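You operate a simulated robot arm through the tools that you are given. There is no shell and no other tool. Be economical: measure what you need, move in short steps, check, and stop when the job is done.

You run a simulated robot arm. Do the job below in one go: nothing can be reset, and whatever is moved stays where it is left.

Task
Brush the brown potato clean and store it in the potato drawer.
Fine: put the black brush back, shut the potato drawer and slide the grey plate to its white mark for air. Set down upright: black brush. What is to be rubbed or washed off counts as gone when no trace of it is left.

The check looks at the end state, three seconds after you hand in, the way a careful person would. Anything else that was tipped, shoved, dropped, spilled or broken makes it a failure.

Robot
A 6-joint arm with a two-finger parallel gripper, fixed in place. Base frame: the origin is at the foot of the arm, x ahead of it, y to its left, z up. Lengths are in mm, angles in degrees, forces in N, time in s.
With the tool pointing down near the work surface it reaches from about 460 to 880 mm from the base axis. Its first joint turns from -115.0 to 115.0 degrees. Payload 4.2 kg.
The TCP is the grasp point between the finger pads, 23 mm short of the fingertips. In the tool frame z runs along the fingers and y along their closing line. Largest opening 94 mm; finger width 38, thickness 10; the body of the gripper, 54 by 96 mm, starts 39 mm behind the TCP.
Orientation is told as [roll, pitch, yaw] about the base's x, y, z axes, in that order, counted from this pose: with the fingers straight down and closing along the base's y, the tool's x points along the base's -x, its y along +y and its z along -z.

Tools
- The arm moves only by the tool apply_moves. Its argument "steps" is a list of rows, each an object (a shift or turn left out is 0, a gripper value left out holds the last) with "jaw": the gripper command, from -1 (shut) to 1 (fully open), values between in proportion; "linear": the shift along the tool's x, y, z in units of 500 mm (1.0 is 500 mm), a list of three; "delta_rot": the turn, a rotation vector about the tool's x, y, z in units of 45 degrees (1.0 is 45 degrees), a list of three. In form: [{"jaw": jaw, "linear": [tx, ty, tz], "delta_rot": [rx, ry, rz]}, ...]. A call has 1 to 12 rows; each row is the pose to reach, as a shift and turn from the pose commanded when the call began, along the tool's axes at that moment. A call with a number of a shift or a turn outside -1 to 1 is refused whole. A row lasts 0.2 s, in which the tool goes at most 50 mm and 8.6 degrees; a call with a longer step from one row to the next is refused whole, and so is a gripper value outside its range. Where a pose cannot be reached the arm comes as near as it can. A force on the tool above 50 N (or 10 N above the force at the start of the call, whichever is more), or a blocked arm, ends the call early, and 0.2 s more pass. The fingers move at their own pace (about 108 mm/s each) and stop on an object; they squeeze with about 30 N. The grip force told is the motor's: it shows also when the fingers shut on nothing. Time passes only in rows, and 0.2 s behind the last, so rows that repeat a pose let the fingers close. It gives the time, the measured TCP pose, the force on the tool (base axes), the opening and the grip force at its end, in the units of the frame above (readings bear some noise), with the torque about the TCP (base axes, N m) and any sound that the robot's microphone picked up.
- Cameras (640 x 400 px; columns grow to the right, rows downward): "scene" is fixed at [218.9, -650.4, 1434.1]; the picture's right is [0.81, -0.59, 0.00], its down [-0.33, -0.46, -0.82] and it looks along [0.49, 0.67, -0.57] (base axes); focal length 333 px, centre (320, 200). "wrist" rides on the gripper at [86, 16, -75] in the tool frame; the picture's right is [-0.18, 0.98, 0.00], its down [-0.58, -0.11, -0.81] and it looks along [-0.79, -0.15, 0.59] (tool axes); focal length 243 px, centre (320, 200). There is no depth. A picture from a camera that has moved, and an enlarged one, comes with that camera's place and axes in the base frame and with its lens.
- capture(camera): a new picture of that camera. The clock stands still meanwhile.
- lift_body(by): slides the trunk up (or, below 0, down) by that many mm; the arm rides with it, the base frame stays. It gives what a move gives, with no picture.
- enlarge(camera, box): a new picture of the part [left, top, right, bottom] of that camera's present view, enlarged. The clock stands still meanwhile.
- finish_job(): hands the job in; it is judged then, once.

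Go step by step. Nothing tells you positions but the pictures and the camera data: compare them with the known pose of the tool, close in by small moves and look again before you grip or let go. The budget is 120 turns and 76 pictures, counting those below and the enlarged ones. Unless the task says otherwise, let go and move clear before handing in, and close with one line.

The tools are called after "Call:" as a command line: name --argument value ..., lists and objects as JSON in quotes. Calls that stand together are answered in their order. apply_moves: Moves the arm, as the interface text tells. Its arguments: {"type":"object","properties":{"steps":{"type":"array","items":{"type":"object","properties":{"jaw":{"type":"number"},"linear":{"type":"array","items":{"type":"number"}},"delta_rot":{"type":"array","items":{"type":"number"}}}}}},"required":["steps"]} The other tools are called the same way: lift_body (by) slides the trunk up or down; capture (camera) takes a picture; enlarge (camera, box) takes an enlarged picture of a part of a camera's view; finish_job () hands the job in.

At the start:

```text
time: 0.0
position: [545.5, -258.1, 1245.3]
tcp_rot: [0.0, 0.0, 0.0]
wrist_force: [0.3, 0.1, 0.4]
wrist_torque: [0.01, -0.03, -0.02]
opening: 94.1
gripper_force: 0.0
trunk travel left (down, up): [-775.0, 215.0]
```

scene: 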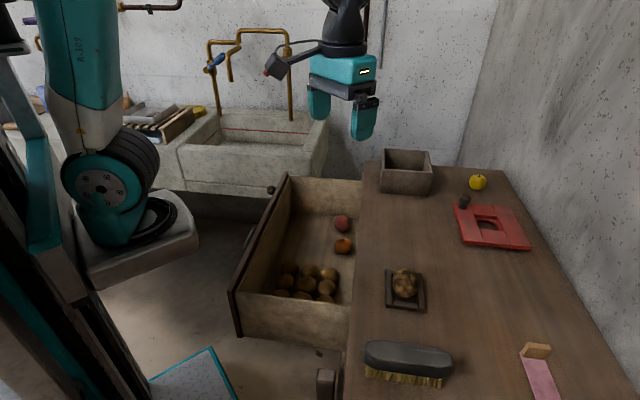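
wrist: 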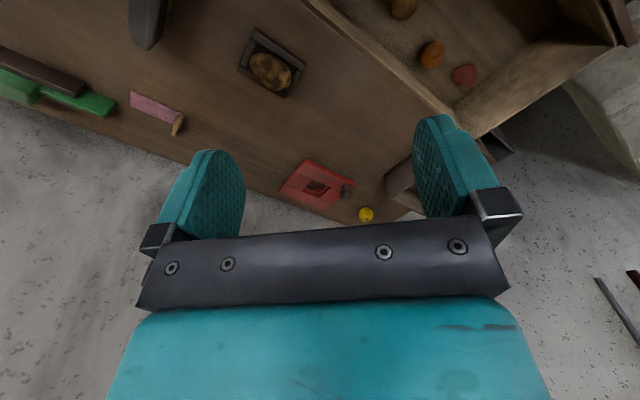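

I see a workbench with a brush, potato in a tray, a red plate assembly, and an open drawer with potatoes. I'll look closer first.

Call:
enlarge --camera "scene" --box '[340, 240, 580, 400]'

Call:
enlarge --camera "scene" --box '[220, 140, 380, 360]'

Call:
enlarge --camera "wrist" --box '[0, 0, 480, 240]'

Call:
enlarge --camera "scene" --box '[360, 130, 560, 260]'

```text
2.50 times, centred on (460, 320) of scene
camera zoom: at [218.9, -650.4, 1434.1], right [0.81, -0.59, 0.0], down [-0.33, -0.46, -0.82], along [0.49, 0.67, -0.57], focal length 832 px, centre (-30, -100)
```

zoom: 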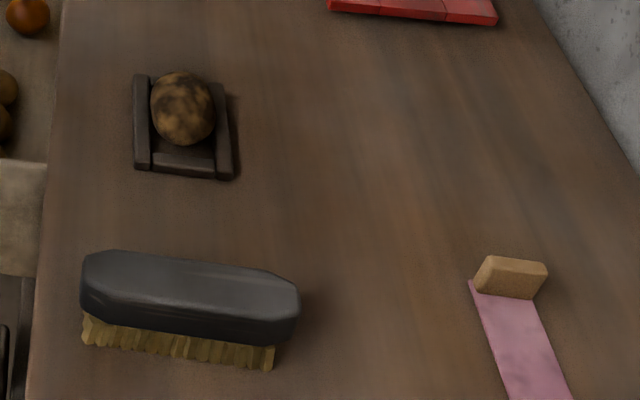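

```text
1.82 times, centred on (300, 250) of scene
camera zoom: at [218.9, -650.4, 1434.1], right [0.81, -0.59, 0.0], down [-0.33, -0.46, -0.82], along [0.49, 0.67, -0.57], focal length 605 px, centre (356, 109)
```

zoom: 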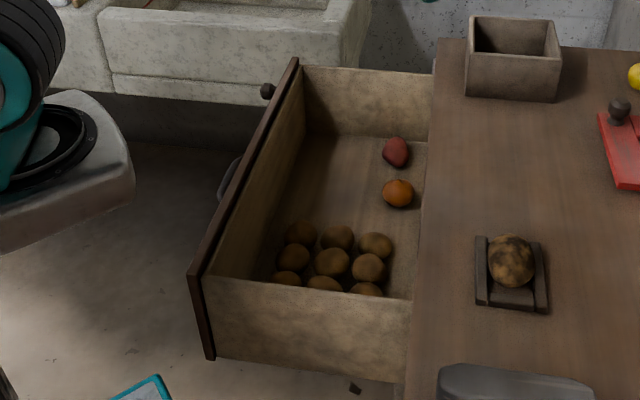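

```text
1.33 times, centred on (240, 120) of wrist
camera zoom: at [458.3, -241.9, 1320.5], right [0.18, 0.98, 0.0], down [0.58, -0.11, 0.81], along [0.79, -0.15, -0.59], focal length 324 px, centre (427, 307)
```

zoom: 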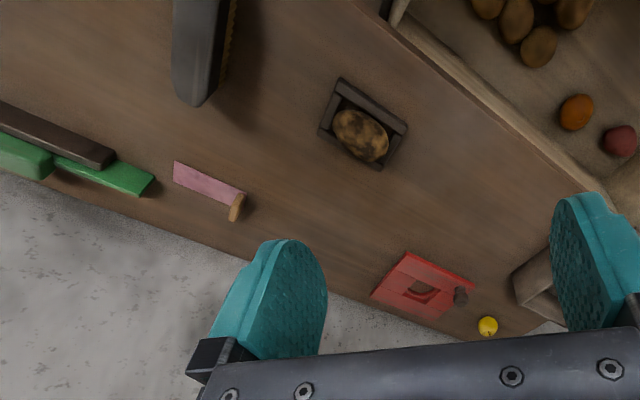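

```text
3.08 times, centred on (460, 195) of scene
camera zoom: at [218.9, -650.4, 1434.1], right [0.81, -0.59, 0.0], down [-0.33, -0.46, -0.82], along [0.49, 0.67, -0.57], focal length 1024 px, centre (-111, 215)
```

zoom: 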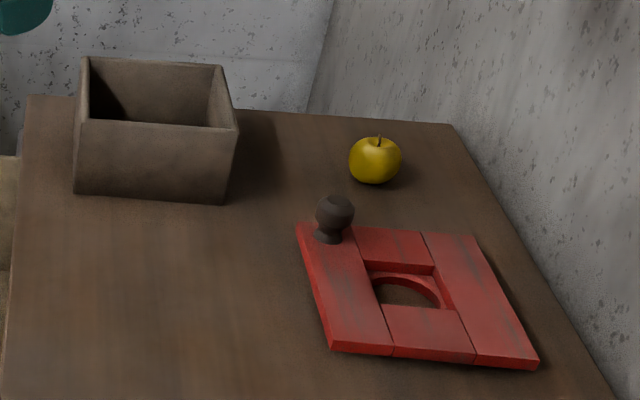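

Call:
enlarge --camera "scene" --box '[290, 340, 370, 400]'

Call:
enlarge --camera "scene" --box '[220, 170, 300, 300]'

```text
6.67 times, centred on (330, 370) of scene
camera zoom: at [218.9, -650.4, 1434.1], right [0.81, -0.59, 0.0], down [-0.33, -0.46, -0.82], along [0.49, 0.67, -0.57], focal length 2219 px, centre (253, -933)
```

zoom: 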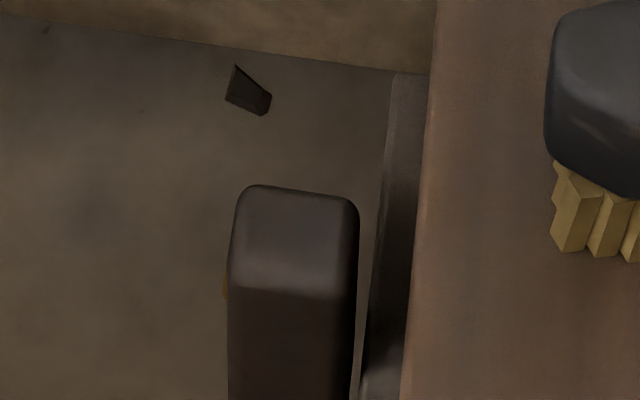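

```text
3.08 times, centred on (260, 235) of scene
camera zoom: at [218.9, -650.4, 1434.1], right [0.81, -0.59, 0.0], down [-0.33, -0.46, -0.82], along [0.49, 0.67, -0.57], focal length 1024 px, centre (505, 92)
```

zoom: 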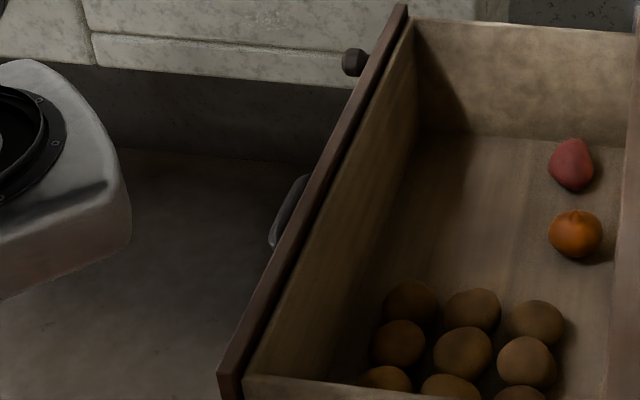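

Call:
enlarge --camera "scene" --box '[0, 0, 400, 400]'

Call:
lift_body --by -100

```text
1.00 times, centred on (200, 200) of scene (not enlarged: the box is as wide or as high as the picture)
camera zoom: at [218.9, -650.4, 1434.1], right [0.81, -0.59, 0.0], down [-0.33, -0.46, -0.82], along [0.49, 0.67, -0.57], focal length 333 px, centre (440, 200)
```

zoom: 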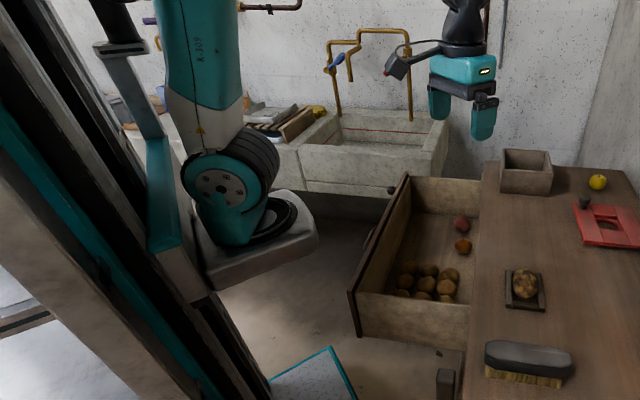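

```text
time: 1.3
position: [544.8, -257.8, 1145.9]
tcp_rot: [0.0, 0.0, 0.0]
wrist_force: [0.2, 0.7, -0.4]
wrist_torque: [0.03, -0.02, 0.0]
opening: 94.0
gripper_force: 0.1
trunk travel left (down, up): [-675.0, 315.0]
```

The drawer front seems to carry a knob and handle on its outer face; I'll swing round to view it with the wrist camera.

Call:
apply_moves --steps '[{"linear": [-0.016, 0.088, 0], "delta_rot": [0, 0, 0.137]}, {"linear": [-0.032, 0.176, 0], "delta_rot": [0, 0, 0.274]}, {"linear": [-0.048, 0.264, 0], "delta_rot": [0, 0, 0.411]}, {"linear": [-0.064, 0.352, 0], "delta_rot": [0, 0, 0.548]}, {"linear": [-0.08, 0.44, 0], "delta_rot": [0, 0, 0.685]}, {"linear": [-0.096, 0.528, 0], "delta_rot": [0, 0, 0.822]}, {"linear": [-0.11, 0.616, 0], "delta_rot": [0, 0, 0.96]}]'

Call:
capture --camera "wrist"

```text
time: 2.9
position: [601.0, 50.5, 1144.2]
tcp_rot: [0.0, 0.1, -43.3]
wrist_force: [-0.5, -0.6, 0.1]
wrist_torque: [0.03, 0.01, -0.01]
opening: 94.0
gripper_force: 0.1
trunk travel left (down, up): [-675.0, 315.0]
```

```text
66 pictures are left
camera wrist: at [548.5, 121.4, 1219.7], right [0.81, 0.59, 0.0], down [0.35, -0.48, 0.81], along [0.47, -0.65, -0.59], focal length 243 px, centre (320, 200)
```

wrist: 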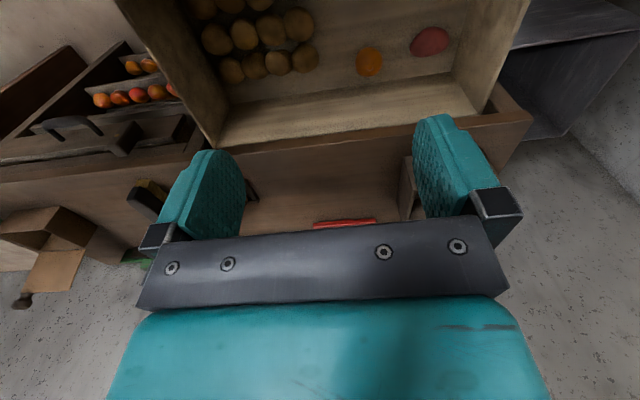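

Call:
apply_moves --steps '[{"linear": [0.09, 0.01, 0]}, {"linear": [0.18, 0.02, 0]}, {"linear": [0.27, 0.03, 0]}, {"linear": [0.36, 0.04, 0]}, {"linear": [0.45, 0.05, 0]}, {"linear": [0.54, 0.06, 0]}]'

Call:
capture --camera "wrist"

Call:
capture --camera "scene"

```text
time: 4.3
position: [425.8, 257.6, 1146.2]
tcp_rot: [0.0, 0.1, -43.4]
wrist_force: [0.0, 0.0, -0.2]
wrist_torque: [-0.03, 0.01, 0.02]
opening: 94.0
gripper_force: 0.1
trunk travel left (down, up): [-675.0, 315.0]
```

```text
65 pictures are left
camera wrist: at [373.4, 329.3, 1222.3], right [0.81, 0.59, 0.0], down [0.35, -0.48, 0.81], along [0.47, -0.65, -0.59], focal length 243 px, centre (320, 200)
```

wrist: 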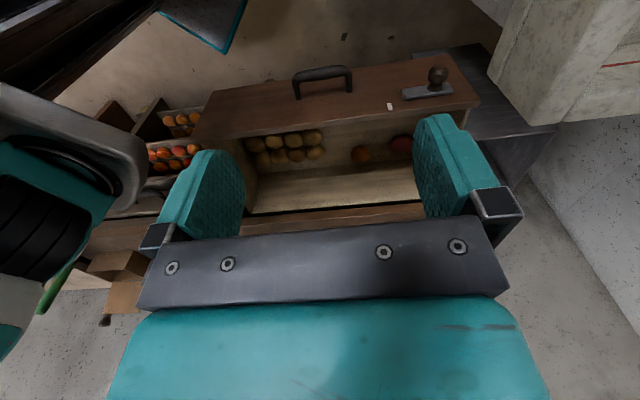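

```text
64 pictures are left
```

scene: 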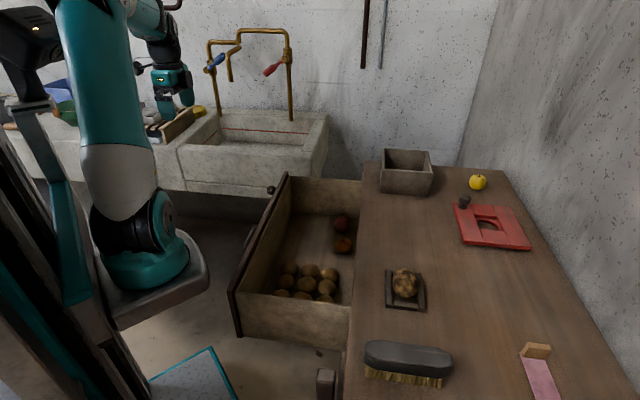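

The grey vent plate with knob is on the drawer front, its white mark beside it. I'll zoom in.

Call:
enlarge --camera "wrist" --box '[270, 50, 500, 140]'

```text
2.78 times, centred on (385, 95) of wrist
camera zoom: at [373.4, 329.3, 1222.3], right [0.81, 0.59, 0.0], down [0.35, -0.48, 0.81], along [0.47, -0.65, -0.59], focal length 675 px, centre (139, 492)
```

zoom: 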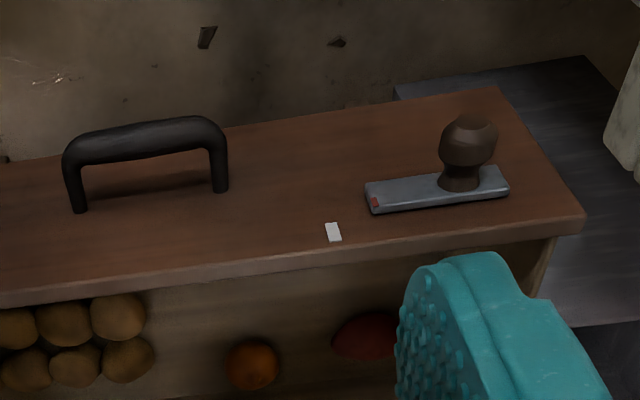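

Call:
lift_body --by -150

Call:
apply_moves --steps '[{"linear": [-0.056, 0.064, 0]}, {"linear": [-0.112, 0.128, 0]}, {"linear": [-0.168, 0.192, 0]}, {"linear": [-0.224, 0.256, 0]}, {"linear": [-0.28, 0.32, 0], "delta_rot": [0, 0, 0.036]}, {"linear": [-0.334, 0.383, 0], "delta_rot": [0, 0, 0.036]}, {"linear": [-0.334, 0.383, 0.08], "delta_rot": [0, 0, 0.036]}, {"linear": [-0.334, 0.383, 0.16], "delta_rot": [0, 0, 0.036]}]'

Call:
capture --camera "wrist"

Call:
capture --camera "scene"

```text
time: 6.1
position: [425.4, 257.1, 997.2]
tcp_rot: [0.0, 0.0, -43.3]
wrist_force: [0.9, -0.2, -0.1]
wrist_torque: [0.01, -0.01, -0.01]
opening: 94.0
gripper_force: 0.0
trunk travel left (down, up): [-525.0, 465.0]
```

```text
time: 7.9
position: [677.7, 282.9, 919.4]
tcp_rot: [-0.1, 0.0, -44.8]
wrist_force: [-0.2, 0.2, 0.1]
wrist_torque: [0.0, -0.05, -0.01]
opening: 94.1
gripper_force: 0.0
trunk travel left (down, up): [-525.0, 465.0]
```

```text
62 pictures are left
camera wrist: at [628.1, 355.4, 994.6], right [0.82, 0.57, 0.0], down [0.34, -0.49, 0.81], along [0.46, -0.66, -0.59], focal length 243 px, centre (320, 200)
```

wrist: 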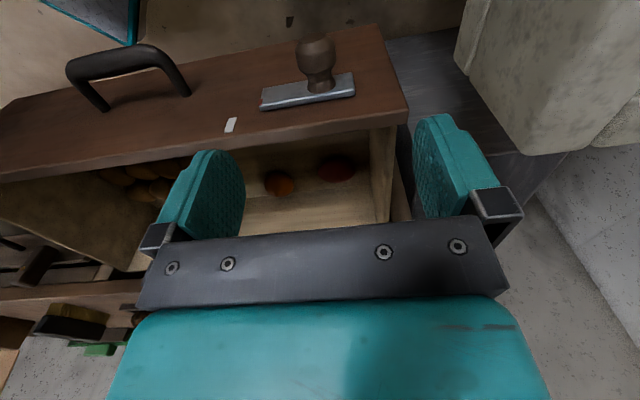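

```text
61 pictures are left
```

scene: 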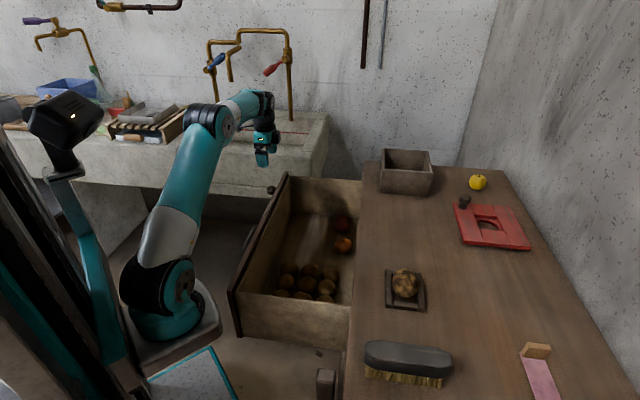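

Descending over the knob, fingers straddling it, then looking before gripping.

Call:
apply_moves --steps '[{"linear": [-0.004, -0.008, 0.08]}, {"linear": [-0.004, -0.008, 0.16]}, {"linear": [-0.004, -0.008, 0.24]}, {"linear": [-0.004, -0.008, 0.304]}]'

Call:
capture --camera "wrist"

```text
time: 9.0
position: [677.8, 279.3, 773.7]
tcp_rot: [0.7, -0.1, -45.1]
wrist_force: [-5.7, -5.7, 21.3]
wrist_torque: [-0.55, -0.55, -0.32]
opening: 94.0
gripper_force: 0.0
trunk travel left (down, up): [-525.0, 465.0]
stopped in row 4: the force on the tool passed its limit at 53 N (the readings are from after the stop); the commanded pose is now the measured one
```

```text
60 pictures are left
camera wrist: at [626.6, 351.6, 849.4], right [0.83, 0.56, 0.01], down [0.32, -0.5, 0.81], along [0.46, -0.66, -0.59], focal length 243 px, centre (320, 200)
```

wrist: 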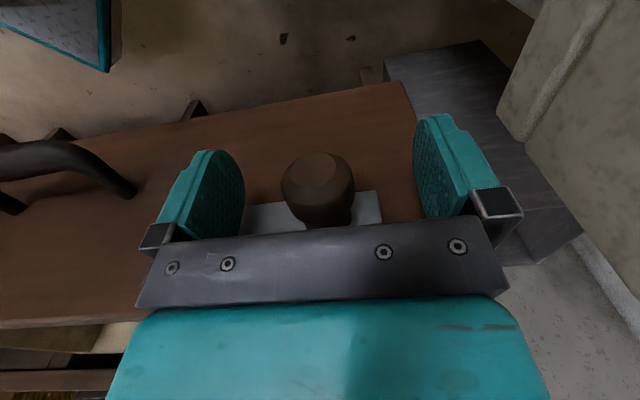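

Call:
apply_moves --steps '[{"linear": [0, 0, -0.012]}, {"linear": [0.016, -0.004, -0.012]}, {"linear": [0.016, -0.004, -0.008]}]'

Call:
capture --camera "wrist"

```text
time: 9.8
position: [670.7, 283.9, 774.5]
tcp_rot: [0.6, 0.0, -44.9]
wrist_force: [0.5, 0.5, -1.1]
wrist_torque: [0.03, 0.01, 0.02]
opening: 93.9
gripper_force: 0.1
trunk travel left (down, up): [-525.0, 465.0]
```

```text
59 pictures are left
camera wrist: at [619.8, 356.5, 849.6], right [0.83, 0.56, 0.01], down [0.33, -0.49, 0.81], along [0.46, -0.66, -0.59], focal length 243 px, centre (320, 200)
```

wrist: 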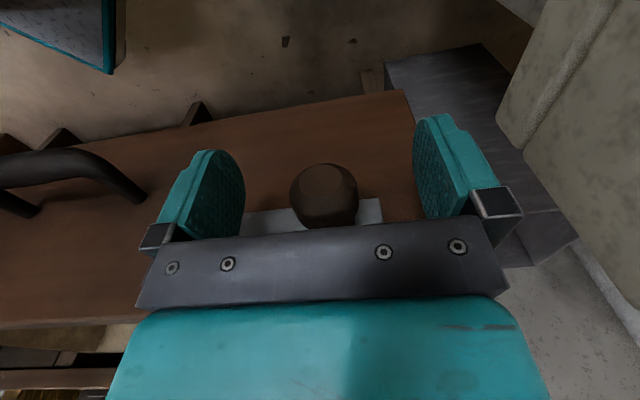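

Call:
apply_moves --steps '[{"jaw": -1}, {"jaw": -1}, {"jaw": -1}]'

Call:
apply_moves --steps '[{"linear": [0, -0.012, 0], "jaw": -1}, {"linear": [0, -0.024, 0], "jaw": -1}, {"linear": [0, -0.036, 0], "jaw": -1}, {"linear": [0, -0.048, 0], "jaw": -1}]'

Call:
capture --camera "wrist"

```text
time: 10.6
position: [668.8, 284.3, 774.6]
tcp_rot: [0.5, -0.1, -45.0]
wrist_force: [0.6, 1.8, -1.6]
wrist_torque: [0.01, 0.05, -0.05]
opening: 32.7
gripper_force: 45.2
trunk travel left (down, up): [-525.0, 465.0]
```

```text
time: 11.6
position: [652.2, 266.4, 774.1]
tcp_rot: [0.5, 0.0, -45.0]
wrist_force: [1.0, -0.3, -7.2]
wrist_torque: [0.03, -0.07, 0.43]
opening: 32.8
gripper_force: 44.7
trunk travel left (down, up): [-525.0, 465.0]
```

```text
58 pictures are left
camera wrist: at [602.3, 339.3, 849.8], right [0.83, 0.56, 0.01], down [0.33, -0.49, 0.81], along [0.46, -0.66, -0.59], focal length 243 px, centre (320, 200)
```

wrist: 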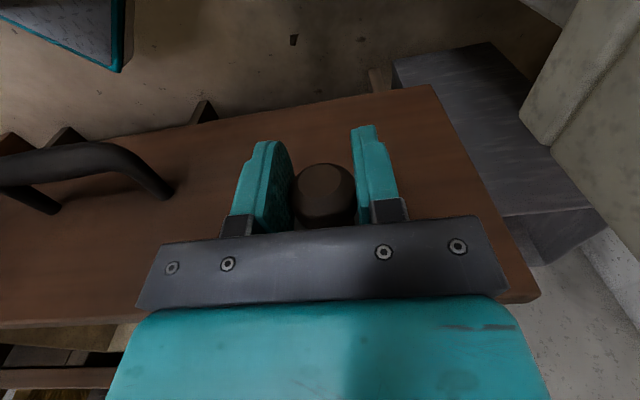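

The plate moved ~24 mm; I'll let go and back off to compare the red tick with the white mark.

Call:
apply_moves --steps '[{"jaw": 1}, {"jaw": 1}, {"linear": [0.08, 0, -0.02], "jaw": 1}, {"linear": [0.16, 0, -0.08], "jaw": 1}, {"linear": [0.2, 0, -0.16], "jaw": 1}]'

Call:
enlarge --camera "wrist" --box '[200, 50, 420, 190]'

```text
time: 12.8
position: [582.5, 336.4, 855.7]
tcp_rot: [0.5, -0.1, -45.1]
wrist_force: [1.1, -0.6, 0.0]
wrist_torque: [0.0, -0.01, -0.02]
opening: 94.2
gripper_force: 0.0
trunk travel left (down, up): [-525.0, 465.0]
```

```text
2.86 times, centred on (310, 120) of wrist
camera zoom: at [530.9, 409.1, 931.1], right [0.83, 0.56, 0.01], down [0.33, -0.49, 0.81], along [0.46, -0.66, -0.59], focal length 693 px, centre (349, 429)
```

zoom: 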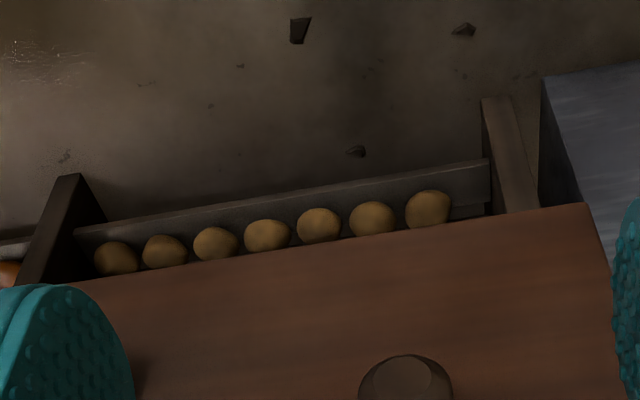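

Call:
capture --camera "wrist"

```text
56 pictures are left
camera wrist: at [530.9, 409.1, 931.1], right [0.83, 0.56, 0.01], down [0.33, -0.49, 0.81], along [0.46, -0.66, -0.59], focal length 243 px, centre (320, 200)
```

wrist: 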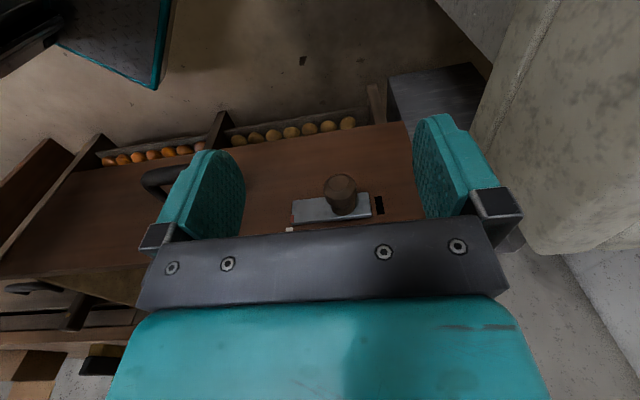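

Call:
enlarge --camera "wrist" --box '[260, 160, 400, 245]'

Call:
enlarge --camera "wrist" --box '[0, 90, 400, 340]'

```text
4.57 times, centred on (330, 202) of wrist
camera zoom: at [530.9, 409.1, 931.1], right [0.83, 0.56, 0.01], down [0.33, -0.49, 0.81], along [0.46, -0.66, -0.59], focal length 1109 px, centre (274, 189)
```

zoom: 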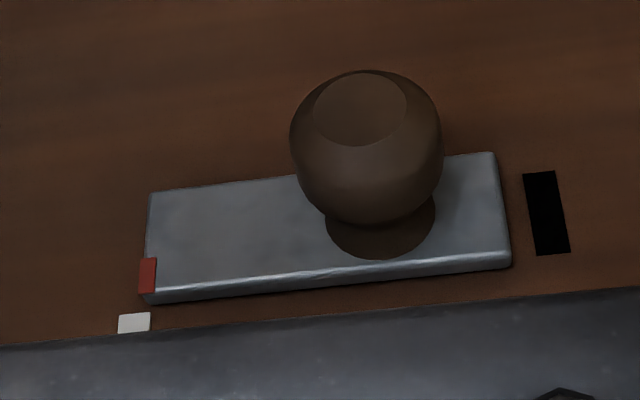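

```text
1.60 times, centred on (200, 215) of wrist
camera zoom: at [530.9, 409.1, 931.1], right [0.83, 0.56, 0.01], down [0.33, -0.49, 0.81], along [0.46, -0.66, -0.59], focal length 388 px, centre (512, 176)
```

zoom: 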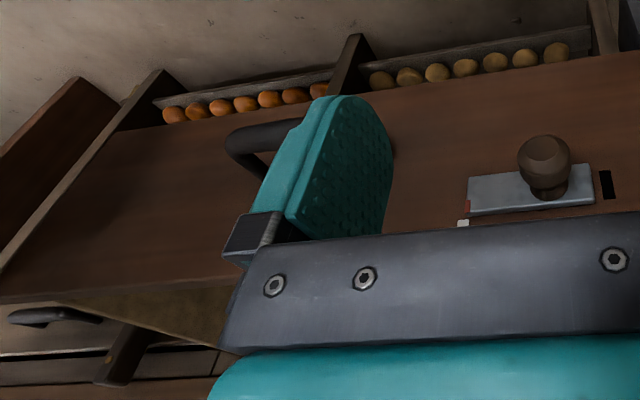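

The tick is ~4.5 mm short of the white mark; I'll regrip and nudge it.

Call:
apply_moves --steps '[{"linear": [-0.04, 0, 0.08]}, {"linear": [-0.12, 0, 0.14]}, {"linear": [-0.2, 0, 0.16]}, {"linear": [-0.2, 0, 0.16], "jaw": -1}, {"linear": [-0.2, 0, 0.16], "jaw": -1}, {"linear": [-0.2, 0, 0.16], "jaw": -1}, {"linear": [-0.2, -0.005, 0.16], "jaw": -1}, {"linear": [-0.2, -0.009, 0.16], "jaw": -1}, {"linear": [-0.2, -0.009, 0.16], "jaw": -1}]'

Call:
apply_moves --steps '[{"jaw": 1}, {"jaw": 1}, {"linear": [0.08, 0, -0.02], "jaw": 1}, {"linear": [0.16, 0, -0.08], "jaw": 1}, {"linear": [0.2, -0.02, -0.16], "jaw": 1}]'

Call:
enlarge --camera "wrist" --box '[260, 160, 400, 245]'

```text
time: 14.8
position: [651.7, 263.1, 774.2]
tcp_rot: [0.8, -0.1, -45.1]
wrist_force: [2.4, -1.8, 1.7]
wrist_torque: [0.0, -0.02, 0.55]
opening: 32.3
gripper_force: 45.0
trunk travel left (down, up): [-525.0, 465.0]
```

```text
time: 16.0
position: [571.5, 327.2, 855.7]
tcp_rot: [0.5, -0.2, -45.1]
wrist_force: [0.2, 0.1, -0.8]
wrist_torque: [-0.04, 0.02, 0.02]
opening: 94.3
gripper_force: 0.0
trunk travel left (down, up): [-525.0, 465.0]
```

```text
4.57 times, centred on (330, 202) of wrist
camera zoom: at [520.1, 400.3, 931.1], right [0.83, 0.56, 0.01], down [0.33, -0.49, 0.81], along [0.46, -0.66, -0.59], focal length 1109 px, centre (274, 189)
```

zoom: 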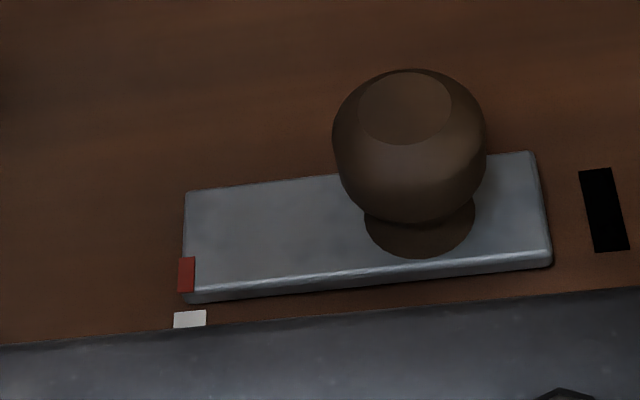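

The tick now lines up with the white mark. Next I go over the bench to inspect brush and potato.

Call:
apply_moves --steps '[{"linear": [0, 0, -0.096]}, {"linear": [0, 0, -0.192]}, {"linear": [0, 0, -0.288]}, {"linear": [-0.08, -0.047, -0.288]}, {"linear": [-0.16, -0.094, -0.288]}, {"linear": [-0.24, -0.141, -0.288]}, {"linear": [-0.32, -0.188, -0.288]}, {"linear": [-0.4, -0.235, -0.288]}, {"linear": [-0.474, -0.282, -0.288]}]'

Call:
apply_moves --steps '[{"linear": [-0.026, -0.09, 0]}, {"linear": [-0.052, -0.18, 0]}, {"linear": [-0.078, -0.27, 0]}, {"linear": [-0.104, -0.36, 0]}, {"linear": [-0.13, -0.45, 0]}, {"linear": [-0.156, -0.54, 0]}, {"linear": [-0.184, -0.636, 0]}]'

Call:
capture --camera "wrist"

```text
time: 18.0
position: [637.9, 57.6, 997.0]
tcp_rot: [0.6, -0.1, -44.9]
wrist_force: [0.1, 0.6, 0.9]
wrist_torque: [0.0, 0.01, 0.01]
opening: 94.1
gripper_force: 0.0
trunk travel left (down, up): [-525.0, 465.0]
```

```text
time: 19.6
position: [479.8, -230.7, 993.0]
tcp_rot: [0.7, -0.1, -44.9]
wrist_force: [-0.3, -0.2, 1.2]
wrist_torque: [-0.01, 0.0, 0.02]
opening: 94.3
gripper_force: 0.2
trunk travel left (down, up): [-525.0, 465.0]
```

```text
52 pictures are left
camera wrist: at [428.5, -158.7, 1068.4], right [0.82, 0.57, 0.01], down [0.33, -0.49, 0.81], along [0.46, -0.66, -0.59], focal length 243 px, centre (320, 200)
```

wrist: 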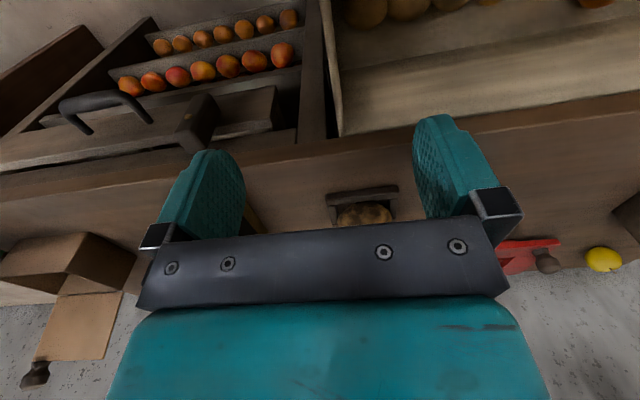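

Call:
apply_moves --steps '[{"linear": [-0.065, -0.054, 0]}, {"linear": [-0.13, -0.107, 0]}, {"linear": [-0.195, -0.161, 0]}, {"linear": [-0.26, -0.214, 0]}, {"linear": [-0.324, -0.268, 0]}]'

Call:
capture --camera "wrist"

```text
time: 20.8
position: [498.2, -441.4, 993.3]
tcp_rot: [0.6, -0.1, -44.9]
wrist_force: [-0.9, 0.0, 0.8]
wrist_torque: [-0.01, -0.04, -0.02]
opening: 93.9
gripper_force: 0.1
trunk travel left (down, up): [-525.0, 465.0]
```

```text
51 pictures are left
camera wrist: at [447.4, -368.9, 1069.1], right [0.82, 0.57, 0.01], down [0.33, -0.49, 0.81], along [0.46, -0.66, -0.59], focal length 243 px, centre (320, 200)
```

wrist: 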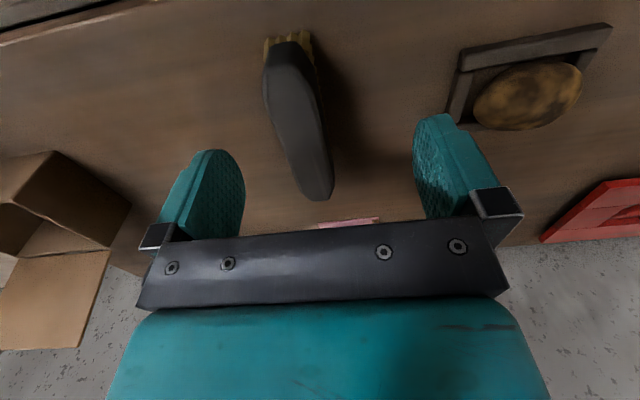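

Call:
apply_moves --steps '[{"linear": [-0.048, -0.017, 0]}, {"linear": [-0.096, -0.034, 0.04]}, {"linear": [-0.096, -0.034, 0.09]}]'

Call:
capture --camera "wrist"

Call:
enlarge --camera "scene" --box '[330, 250, 530, 400]'

```text
time: 21.6
position: [520.0, -485.5, 949.4]
tcp_rot: [0.5, 0.0, -45.0]
wrist_force: [-0.3, 0.4, -0.5]
wrist_torque: [0.01, -0.04, -0.03]
opening: 93.9
gripper_force: 0.0
trunk travel left (down, up): [-525.0, 465.0]
```

```text
50 pictures are left
camera wrist: at [470.8, -413.8, 1023.6], right [0.83, 0.56, 0.01], down [0.33, -0.49, 0.81], along [0.46, -0.66, -0.59], focal length 243 px, centre (320, 200)
```

wrist: 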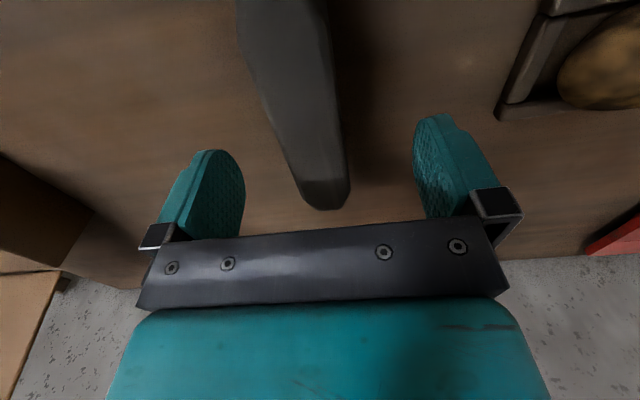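

```text
2.67 times, centred on (430, 325) of scene
camera zoom: at [218.9, -650.4, 1434.1], right [0.81, -0.59, 0.0], down [-0.33, -0.46, -0.82], along [0.49, 0.67, -0.57], focal length 888 px, centre (27, -133)
```

zoom: 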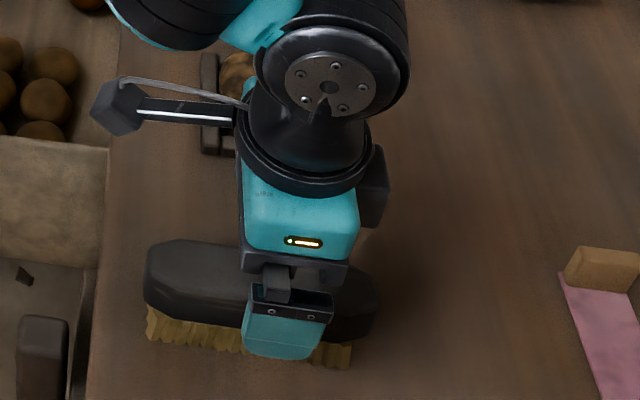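

Call:
apply_moves --steps '[{"linear": [0, 0, 0.05]}, {"linear": [0, 0, 0.1]}]'

Call:
enlarge --camera "scene" --box '[350, 290, 500, 400]'

```text
time: 22.2
position: [520.2, -486.4, 897.8]
tcp_rot: [0.6, 0.0, -45.0]
wrist_force: [0.0, 0.5, 0.5]
wrist_torque: [0.0, -0.02, -0.03]
opening: 94.0
gripper_force: 0.0
trunk travel left (down, up): [-525.0, 465.0]
```

```text
3.64 times, centred on (425, 345) of scene
camera zoom: at [218.9, -650.4, 1434.1], right [0.81, -0.59, 0.0], down [-0.33, -0.46, -0.82], along [0.49, 0.67, -0.57], focal length 1210 px, centre (-62, -327)
```

zoom: 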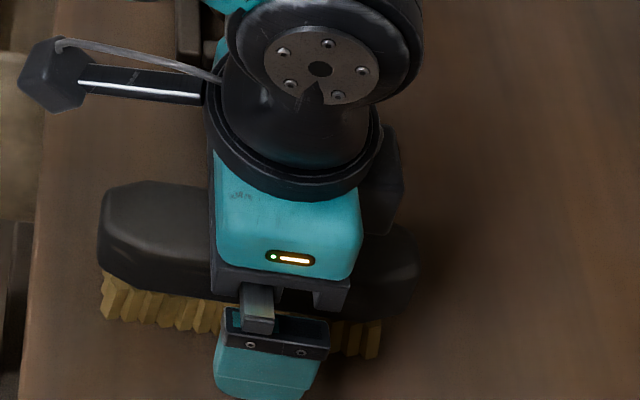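

Call:
apply_moves --steps '[{"jaw": -1}, {"jaw": -1}, {"jaw": -1}]'

Call:
apply_moves --steps '[{"linear": [0, 0, -0.04], "jaw": -1}, {"linear": [0, 0, -0.12], "jaw": -1}, {"linear": [0, 0, -0.2], "jaw": -1}]'

Call:
capture --camera "scene"

Call:
capture --camera "wrist"

```text
time: 23.0
position: [521.2, -485.0, 898.1]
tcp_rot: [0.6, -0.2, -44.8]
wrist_force: [-1.3, -0.5, 0.8]
wrist_torque: [-0.11, 0.03, -0.02]
opening: 36.0
gripper_force: 30.0
trunk travel left (down, up): [-525.0, 465.0]
```

```text
time: 23.8
position: [521.0, -487.3, 997.3]
tcp_rot: [0.6, 0.1, -45.1]
wrist_force: [-0.1, -1.9, -2.6]
wrist_torque: [0.0, -0.01, -0.01]
opening: 35.8
gripper_force: 30.0
trunk travel left (down, up): [-525.0, 465.0]
```

```text
47 pictures are left
```

scene: 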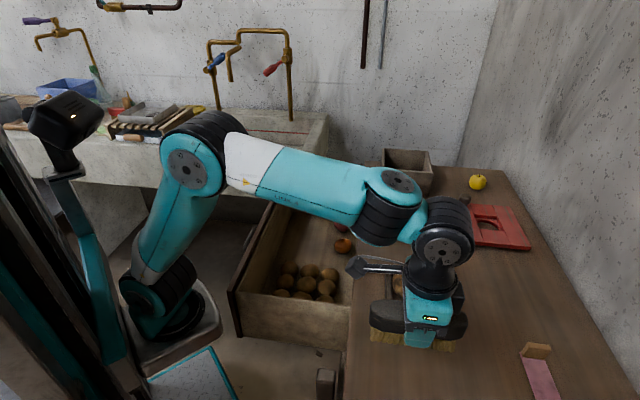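

```text
46 pictures are left
camera wrist: at [470.4, -413.8, 1072.8], right [0.83, 0.56, 0.01], down [0.33, -0.49, 0.81], along [0.46, -0.66, -0.59], focal length 243 px, centre (320, 200)
```

wrist: 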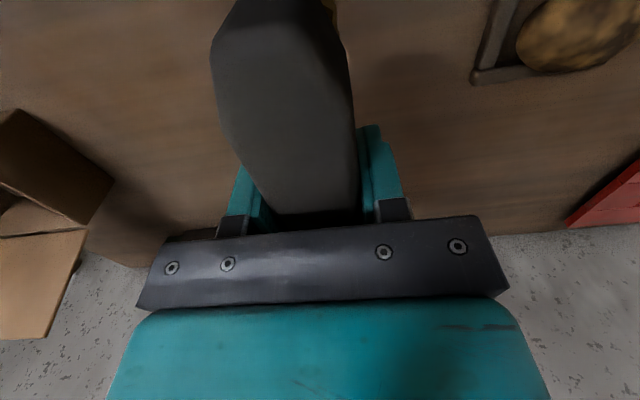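

Brush is held level. Moving it above the potato and lowering gradually.

Call:
apply_moves --steps '[{"linear": [0, 0.088, 0]}, {"linear": [-0.002, 0.176, 0]}, {"linear": [-0.004, 0.264, 0]}, {"linear": [-0.004, 0.35, 0]}, {"linear": [-0.004, 0.35, 0.07]}]'

Call:
enlarge --camera "scene" --box '[350, 200, 510, 330]'

Call:
capture --camera "wrist"

```text
time: 25.0
position: [648.1, -363.1, 964.5]
tcp_rot: [0.6, 0.0, -45.1]
wrist_force: [-0.7, -0.3, -1.1]
wrist_torque: [-0.02, 0.0, -0.03]
opening: 35.8
gripper_force: 29.9
trunk travel left (down, up): [-525.0, 465.0]
```

```text
3.08 times, centred on (430, 265) of scene
camera zoom: at [218.9, -650.4, 1434.1], right [0.81, -0.59, 0.0], down [-0.33, -0.46, -0.82], along [0.49, 0.67, -0.57], focal length 1024 px, centre (-18, 0)
```

zoom: 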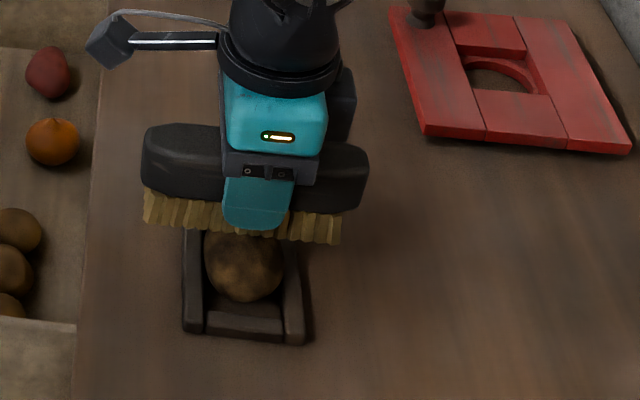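

```text
44 pictures are left
camera wrist: at [596.0, -291.2, 1040.0], right [0.83, 0.56, 0.01], down [0.33, -0.49, 0.81], along [0.46, -0.66, -0.59], focal length 243 px, centre (320, 200)
```

wrist: 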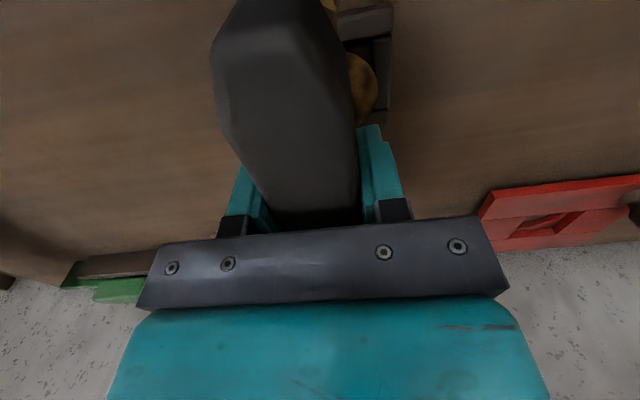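

Call:
apply_moves --steps '[{"linear": [0, 0, 0.006]}, {"linear": [0, 0, 0.012]}, {"linear": [0, 0, 0.018]}, {"linear": [0, 0, 0.02]}]'

Call:
enlarge --camera "scene" --box '[370, 230, 470, 320]'

```text
time: 26.0
position: [645.4, -364.9, 954.1]
tcp_rot: [0.7, -0.1, -45.0]
wrist_force: [-0.2, -0.2, -1.7]
wrist_torque: [-0.05, 0.0, 0.04]
opening: 35.7
gripper_force: 30.3
trunk travel left (down, up): [-525.0, 465.0]
```

```text
4.44 times, centred on (420, 275) of scene
camera zoom: at [218.9, -650.4, 1434.1], right [0.81, -0.59, 0.0], down [-0.33, -0.46, -0.82], along [0.49, 0.67, -0.57], focal length 1479 px, centre (-124, -133)
```

zoom: 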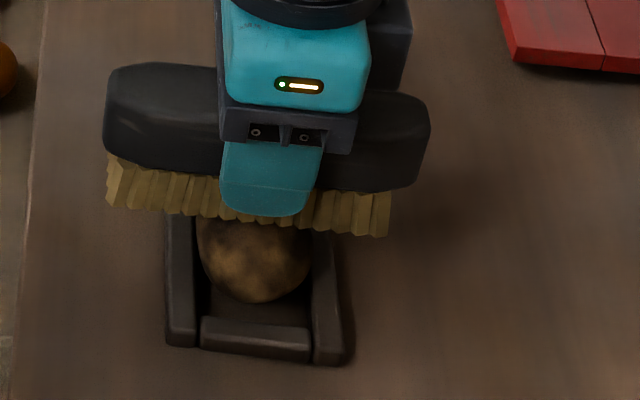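

Call:
apply_moves --steps '[{"linear": [0, 0, 0.006]}, {"linear": [0, 0, 0.012]}, {"linear": [0, 0, 0.016]}]'

Call:
apply_moves --steps '[{"linear": [0, 0, 0.004]}, {"linear": [0, 0, 0.008]}]'

Call:
apply_moves --steps '[{"linear": [0, 0, 0.004]}, {"linear": [0, 0, 0.008]}]'

```text
time: 26.8
position: [644.7, -364.9, 945.8]
tcp_rot: [0.6, -0.2, -44.9]
wrist_force: [-0.9, 0.9, -2.0]
wrist_torque: [-0.02, -0.03, -0.01]
opening: 35.7
gripper_force: 29.2
trunk travel left (down, up): [-525.0, 465.0]
```

```text
time: 27.4
position: [645.5, -365.4, 943.6]
tcp_rot: [0.4, -0.1, -44.9]
wrist_force: [-3.3, 0.9, 10.0]
wrist_torque: [-0.05, 0.12, -0.01]
opening: 35.8
gripper_force: 29.8
trunk travel left (down, up): [-525.0, 465.0]
```

```text
time: 28.0
position: [644.9, -364.2, 940.7]
tcp_rot: [0.7, -0.5, -45.1]
wrist_force: [1.7, -0.2, 27.7]
wrist_torque: [-0.05, -0.09, 0.0]
opening: 36.1
gripper_force: 29.8
trunk travel left (down, up): [-525.0, 465.0]
```

Contact found at about z 943. I'll stroke gently to and fro and see what changes.

Call:
apply_moves --steps '[{"linear": [0, 0, -0.004]}, {"linear": [0, 0.03, -0.003]}, {"linear": [0, 0.05, 0.002]}, {"linear": [0, 0.02, -0.003]}, {"linear": [0, -0.02, -0.003]}, {"linear": [0, -0.05, 0.002]}, {"linear": [0, -0.02, -0.003]}, {"linear": [0, 0.02, -0.003]}, {"linear": [0, 0.05, 0.002]}, {"linear": [0, 0.02, -0.003]}, {"linear": [0, 0, -0.06]}, {"linear": [0, 0.12, -0.08]}]'

Call:
enlarge --camera "scene" --box '[370, 230, 470, 320]'

```text
refused: row 12 steps farther than a row can; nothing moved
```

```text
4.44 times, centred on (420, 275) of scene
camera zoom: at [218.9, -650.4, 1434.1], right [0.81, -0.59, 0.0], down [-0.33, -0.46, -0.82], along [0.49, 0.67, -0.57], focal length 1479 px, centre (-124, -133)
```

zoom: 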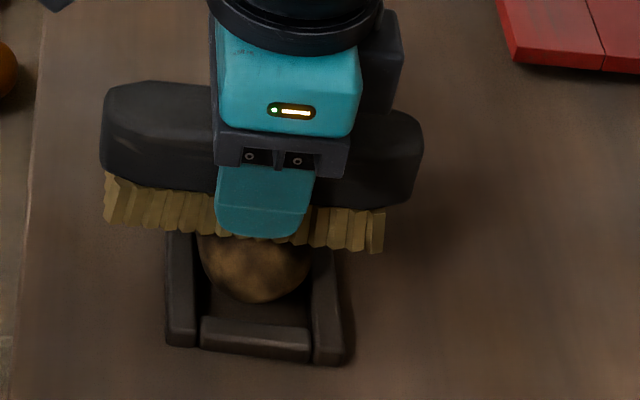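

Call:
apply_moves --steps '[{"linear": [0, 0, -0.004]}, {"linear": [0, 0.02, -0.004]}, {"linear": [0, 0.04, -0.002]}, {"linear": [0, 0.01, -0.004]}, {"linear": [0, -0.02, -0.004]}, {"linear": [0, -0.04, -0.002]}, {"linear": [0, -0.01, -0.004]}, {"linear": [0, 0.02, -0.004]}, {"linear": [0, 0.04, -0.002]}, {"linear": [0, 0.02, -0.03]}, {"linear": [0, 0.07, -0.08]}, {"linear": [0, 0.13, -0.09]}]'

Call:
enlarge --camera "scene" --box '[370, 230, 470, 320]'

```text
time: 30.6
position: [690.2, -318.3, 985.0]
tcp_rot: [0.5, 0.0, -45.0]
wrist_force: [-0.5, 0.2, -1.3]
wrist_torque: [0.02, 0.0, -0.04]
opening: 36.1
gripper_force: 30.2
trunk travel left (down, up): [-525.0, 465.0]
```

```text
4.44 times, centred on (420, 275) of scene
camera zoom: at [218.9, -650.4, 1434.1], right [0.81, -0.59, 0.0], down [-0.33, -0.46, -0.82], along [0.49, 0.67, -0.57], focal length 1479 px, centre (-124, -133)
```

zoom: 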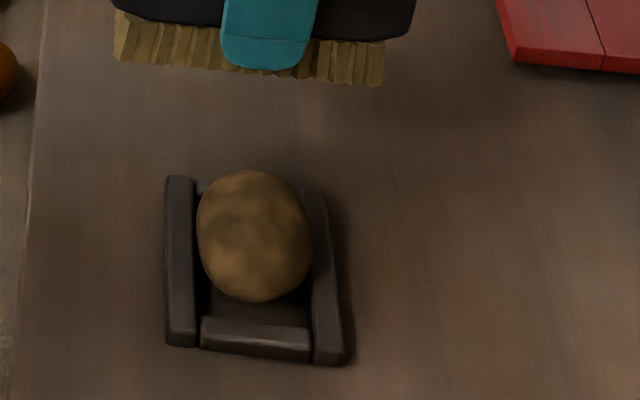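

The dirt is fading all over. More strokes.

Call:
apply_moves --steps '[{"linear": [0, -0.07, 0.03]}, {"linear": [0, -0.11, 0.08]}, {"linear": [0, -0.13, 0.086]}, {"linear": [0, -0.16, 0.087]}, {"linear": [0, -0.175, 0.088]}, {"linear": [0, -0.14, 0.086]}, {"linear": [0, -0.11, 0.086]}, {"linear": [0, -0.09, 0.088]}, {"linear": [0, -0.12, 0.086]}, {"linear": [0, -0.15, 0.086]}, {"linear": [0, -0.175, 0.088]}, {"linear": [0, -0.13, 0.086]}]'

Call:
apply_moves --steps '[{"linear": [0, 0.02, 0]}, {"linear": [0, 0.04, 0.002]}, {"linear": [0, 0.01, 0]}, {"linear": [0, -0.02, 0]}, {"linear": [0, -0.045, 0.002]}, {"linear": [0, -0.01, 0]}, {"linear": [0, 0.02, 0]}, {"linear": [0, 0.045, 0.002]}, {"linear": [0, 0.01, 0]}, {"linear": [0, -0.02, 0]}, {"linear": [0, -0.045, 0.002]}, {"linear": [0, 0, 0]}]'

Call:
apply_moves --steps '[{"linear": [0, 0.02, 0]}, {"linear": [0, 0.04, 0.002]}, {"linear": [0, 0.01, 0]}, {"linear": [0, -0.02, 0]}, {"linear": [0, -0.045, 0.002]}, {"linear": [0, -0.01, 0]}, {"linear": [0, 0.02, 0]}, {"linear": [0, 0.04, 0.002]}, {"linear": [0, 0.02, -0.03]}, {"linear": [0, 0.07, -0.08]}, {"linear": [0, 0.13, -0.09]}]'

Call:
enlarge --camera "scene" --box '[370, 230, 470, 320]'

```text
time: 33.2
position: [645.2, -365.1, 940.7]
tcp_rot: [0.6, -0.1, -45.1]
wrist_force: [-0.8, 0.2, -1.6]
wrist_torque: [0.0, 0.01, -0.03]
opening: 36.0
gripper_force: 30.2
trunk travel left (down, up): [-525.0, 465.0]
```

```text
time: 35.8
position: [643.9, -365.6, 940.5]
tcp_rot: [0.6, -0.1, -45.3]
wrist_force: [-4.3, -5.1, 11.1]
wrist_torque: [-0.22, 0.13, -0.03]
opening: 36.1
gripper_force: 30.0
trunk travel left (down, up): [-525.0, 465.0]
```

```text
time: 38.2
position: [689.6, -318.7, 985.9]
tcp_rot: [0.5, 0.0, -45.0]
wrist_force: [0.1, -0.3, -2.1]
wrist_torque: [0.04, -0.01, -0.03]
opening: 35.7
gripper_force: 30.3
trunk travel left (down, up): [-525.0, 465.0]
```

```text
4.44 times, centred on (420, 275) of scene
camera zoom: at [218.9, -650.4, 1434.1], right [0.81, -0.59, 0.0], down [-0.33, -0.46, -0.82], along [0.49, 0.67, -0.57], focal length 1479 px, centre (-124, -133)
```

zoom: 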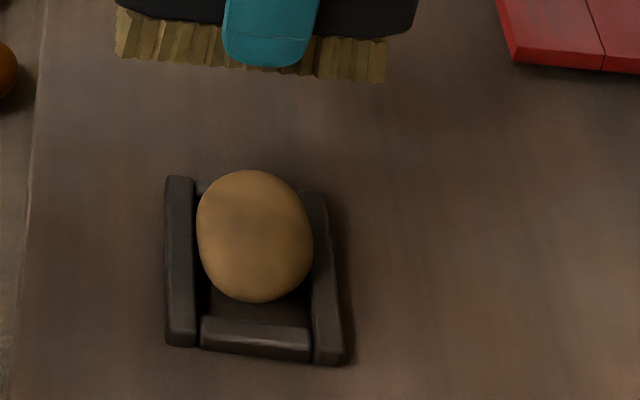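

Nearly clean; two more passes for the last trace.

Call:
apply_moves --steps '[{"linear": [0, -0.07, 0.03]}, {"linear": [0, -0.11, 0.08]}, {"linear": [0, -0.13, 0.089]}, {"linear": [0, -0.16, 0.09]}, {"linear": [0, -0.175, 0.091]}, {"linear": [0, -0.14, 0.089]}, {"linear": [0, -0.11, 0.089]}, {"linear": [0, -0.09, 0.091]}, {"linear": [0, -0.12, 0.089]}, {"linear": [0, -0.15, 0.089]}, {"linear": [0, -0.175, 0.091]}, {"linear": [0, -0.13, 0.089]}]'

Call:
apply_moves --steps '[{"linear": [0, 0.02, 0]}, {"linear": [0, 0.04, 0.002]}, {"linear": [0, 0.01, 0]}, {"linear": [0, -0.02, 0]}, {"linear": [0, -0.045, 0.002]}, {"linear": [0, -0.01, 0]}, {"linear": [0, 0.02, 0]}, {"linear": [0, 0.045, 0.002]}, {"linear": [0, 0.01, 0]}, {"linear": [0, -0.02, 0]}, {"linear": [0, -0.045, 0.002]}, {"linear": [0, 0, 0]}]'

Call:
apply_moves --steps '[{"linear": [0, 0.02, 0]}, {"linear": [0, 0.04, 0.002]}, {"linear": [0, 0.01, 0]}, {"linear": [0, -0.02, 0]}, {"linear": [0, -0.045, 0.002]}, {"linear": [0, -0.01, 0]}, {"linear": [0, 0.02, 0]}, {"linear": [0, 0.04, 0.002]}, {"linear": [0, 0.02, -0.03]}, {"linear": [0, 0.07, -0.08]}, {"linear": [0, 0.13, -0.09]}]'

Call:
enlarge --camera "scene" --box '[370, 230, 470, 320]'

```text
time: 40.8
position: [644.4, -365.2, 941.5]
tcp_rot: [0.7, -0.2, -45.2]
wrist_force: [0.1, -0.5, -0.3]
wrist_torque: [0.01, -0.03, -0.01]
opening: 35.9
gripper_force: 30.0
trunk travel left (down, up): [-525.0, 465.0]
```

```text
time: 43.4
position: [645.5, -362.2, 942.3]
tcp_rot: [0.6, -0.1, -45.1]
wrist_force: [0.0, 0.1, -0.9]
wrist_torque: [0.02, 0.01, 0.03]
opening: 35.8
gripper_force: 30.0
trunk travel left (down, up): [-525.0, 465.0]
```

```text
time: 45.8
position: [690.1, -320.4, 986.4]
tcp_rot: [0.7, 0.1, -45.0]
wrist_force: [0.2, -0.7, -1.6]
wrist_torque: [0.03, -0.02, 0.0]
opening: 35.8
gripper_force: 30.1
trunk travel left (down, up): [-525.0, 465.0]
```

```text
4.44 times, centred on (420, 275) of scene
camera zoom: at [218.9, -650.4, 1434.1], right [0.81, -0.59, 0.0], down [-0.33, -0.46, -0.82], along [0.49, 0.67, -0.57], focal length 1479 px, centre (-124, -133)
```

zoom: 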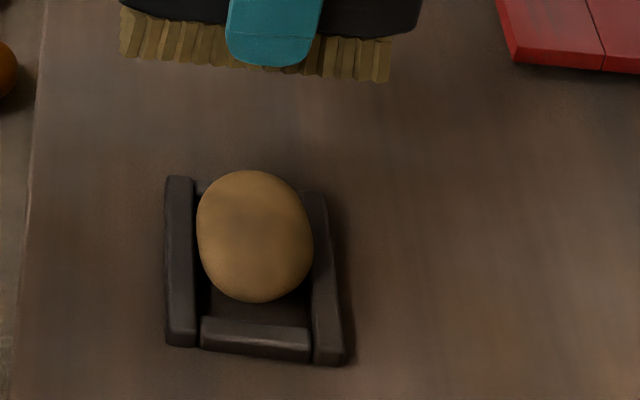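

The last pass hardly touched; I'll press about 4 mm lower.

Call:
apply_moves --steps '[{"linear": [0, -0.07, 0.03]}, {"linear": [0, -0.11, 0.08]}, {"linear": [0, -0.13, 0.09]}, {"linear": [0, -0.13, 0.094]}, {"linear": [0, -0.13, 0.096]}]'

Call:
apply_moves --steps '[{"linear": [0, 0, 0.002]}]'

```text
time: 47.0
position: [645.2, -364.7, 941.1]
tcp_rot: [0.6, -0.4, -44.9]
wrist_force: [-1.4, 3.8, 20.8]
wrist_torque: [-0.02, 0.03, 0.01]
opening: 35.8
gripper_force: 30.2
trunk travel left (down, up): [-525.0, 465.0]
```

```text
time: 47.4
position: [644.4, -364.5, 939.5]
tcp_rot: [0.6, -0.4, -45.1]
wrist_force: [0.4, 1.9, 27.1]
wrist_torque: [0.01, -0.06, 0.04]
opening: 35.9
gripper_force: 29.8
trunk travel left (down, up): [-525.0, 465.0]
```

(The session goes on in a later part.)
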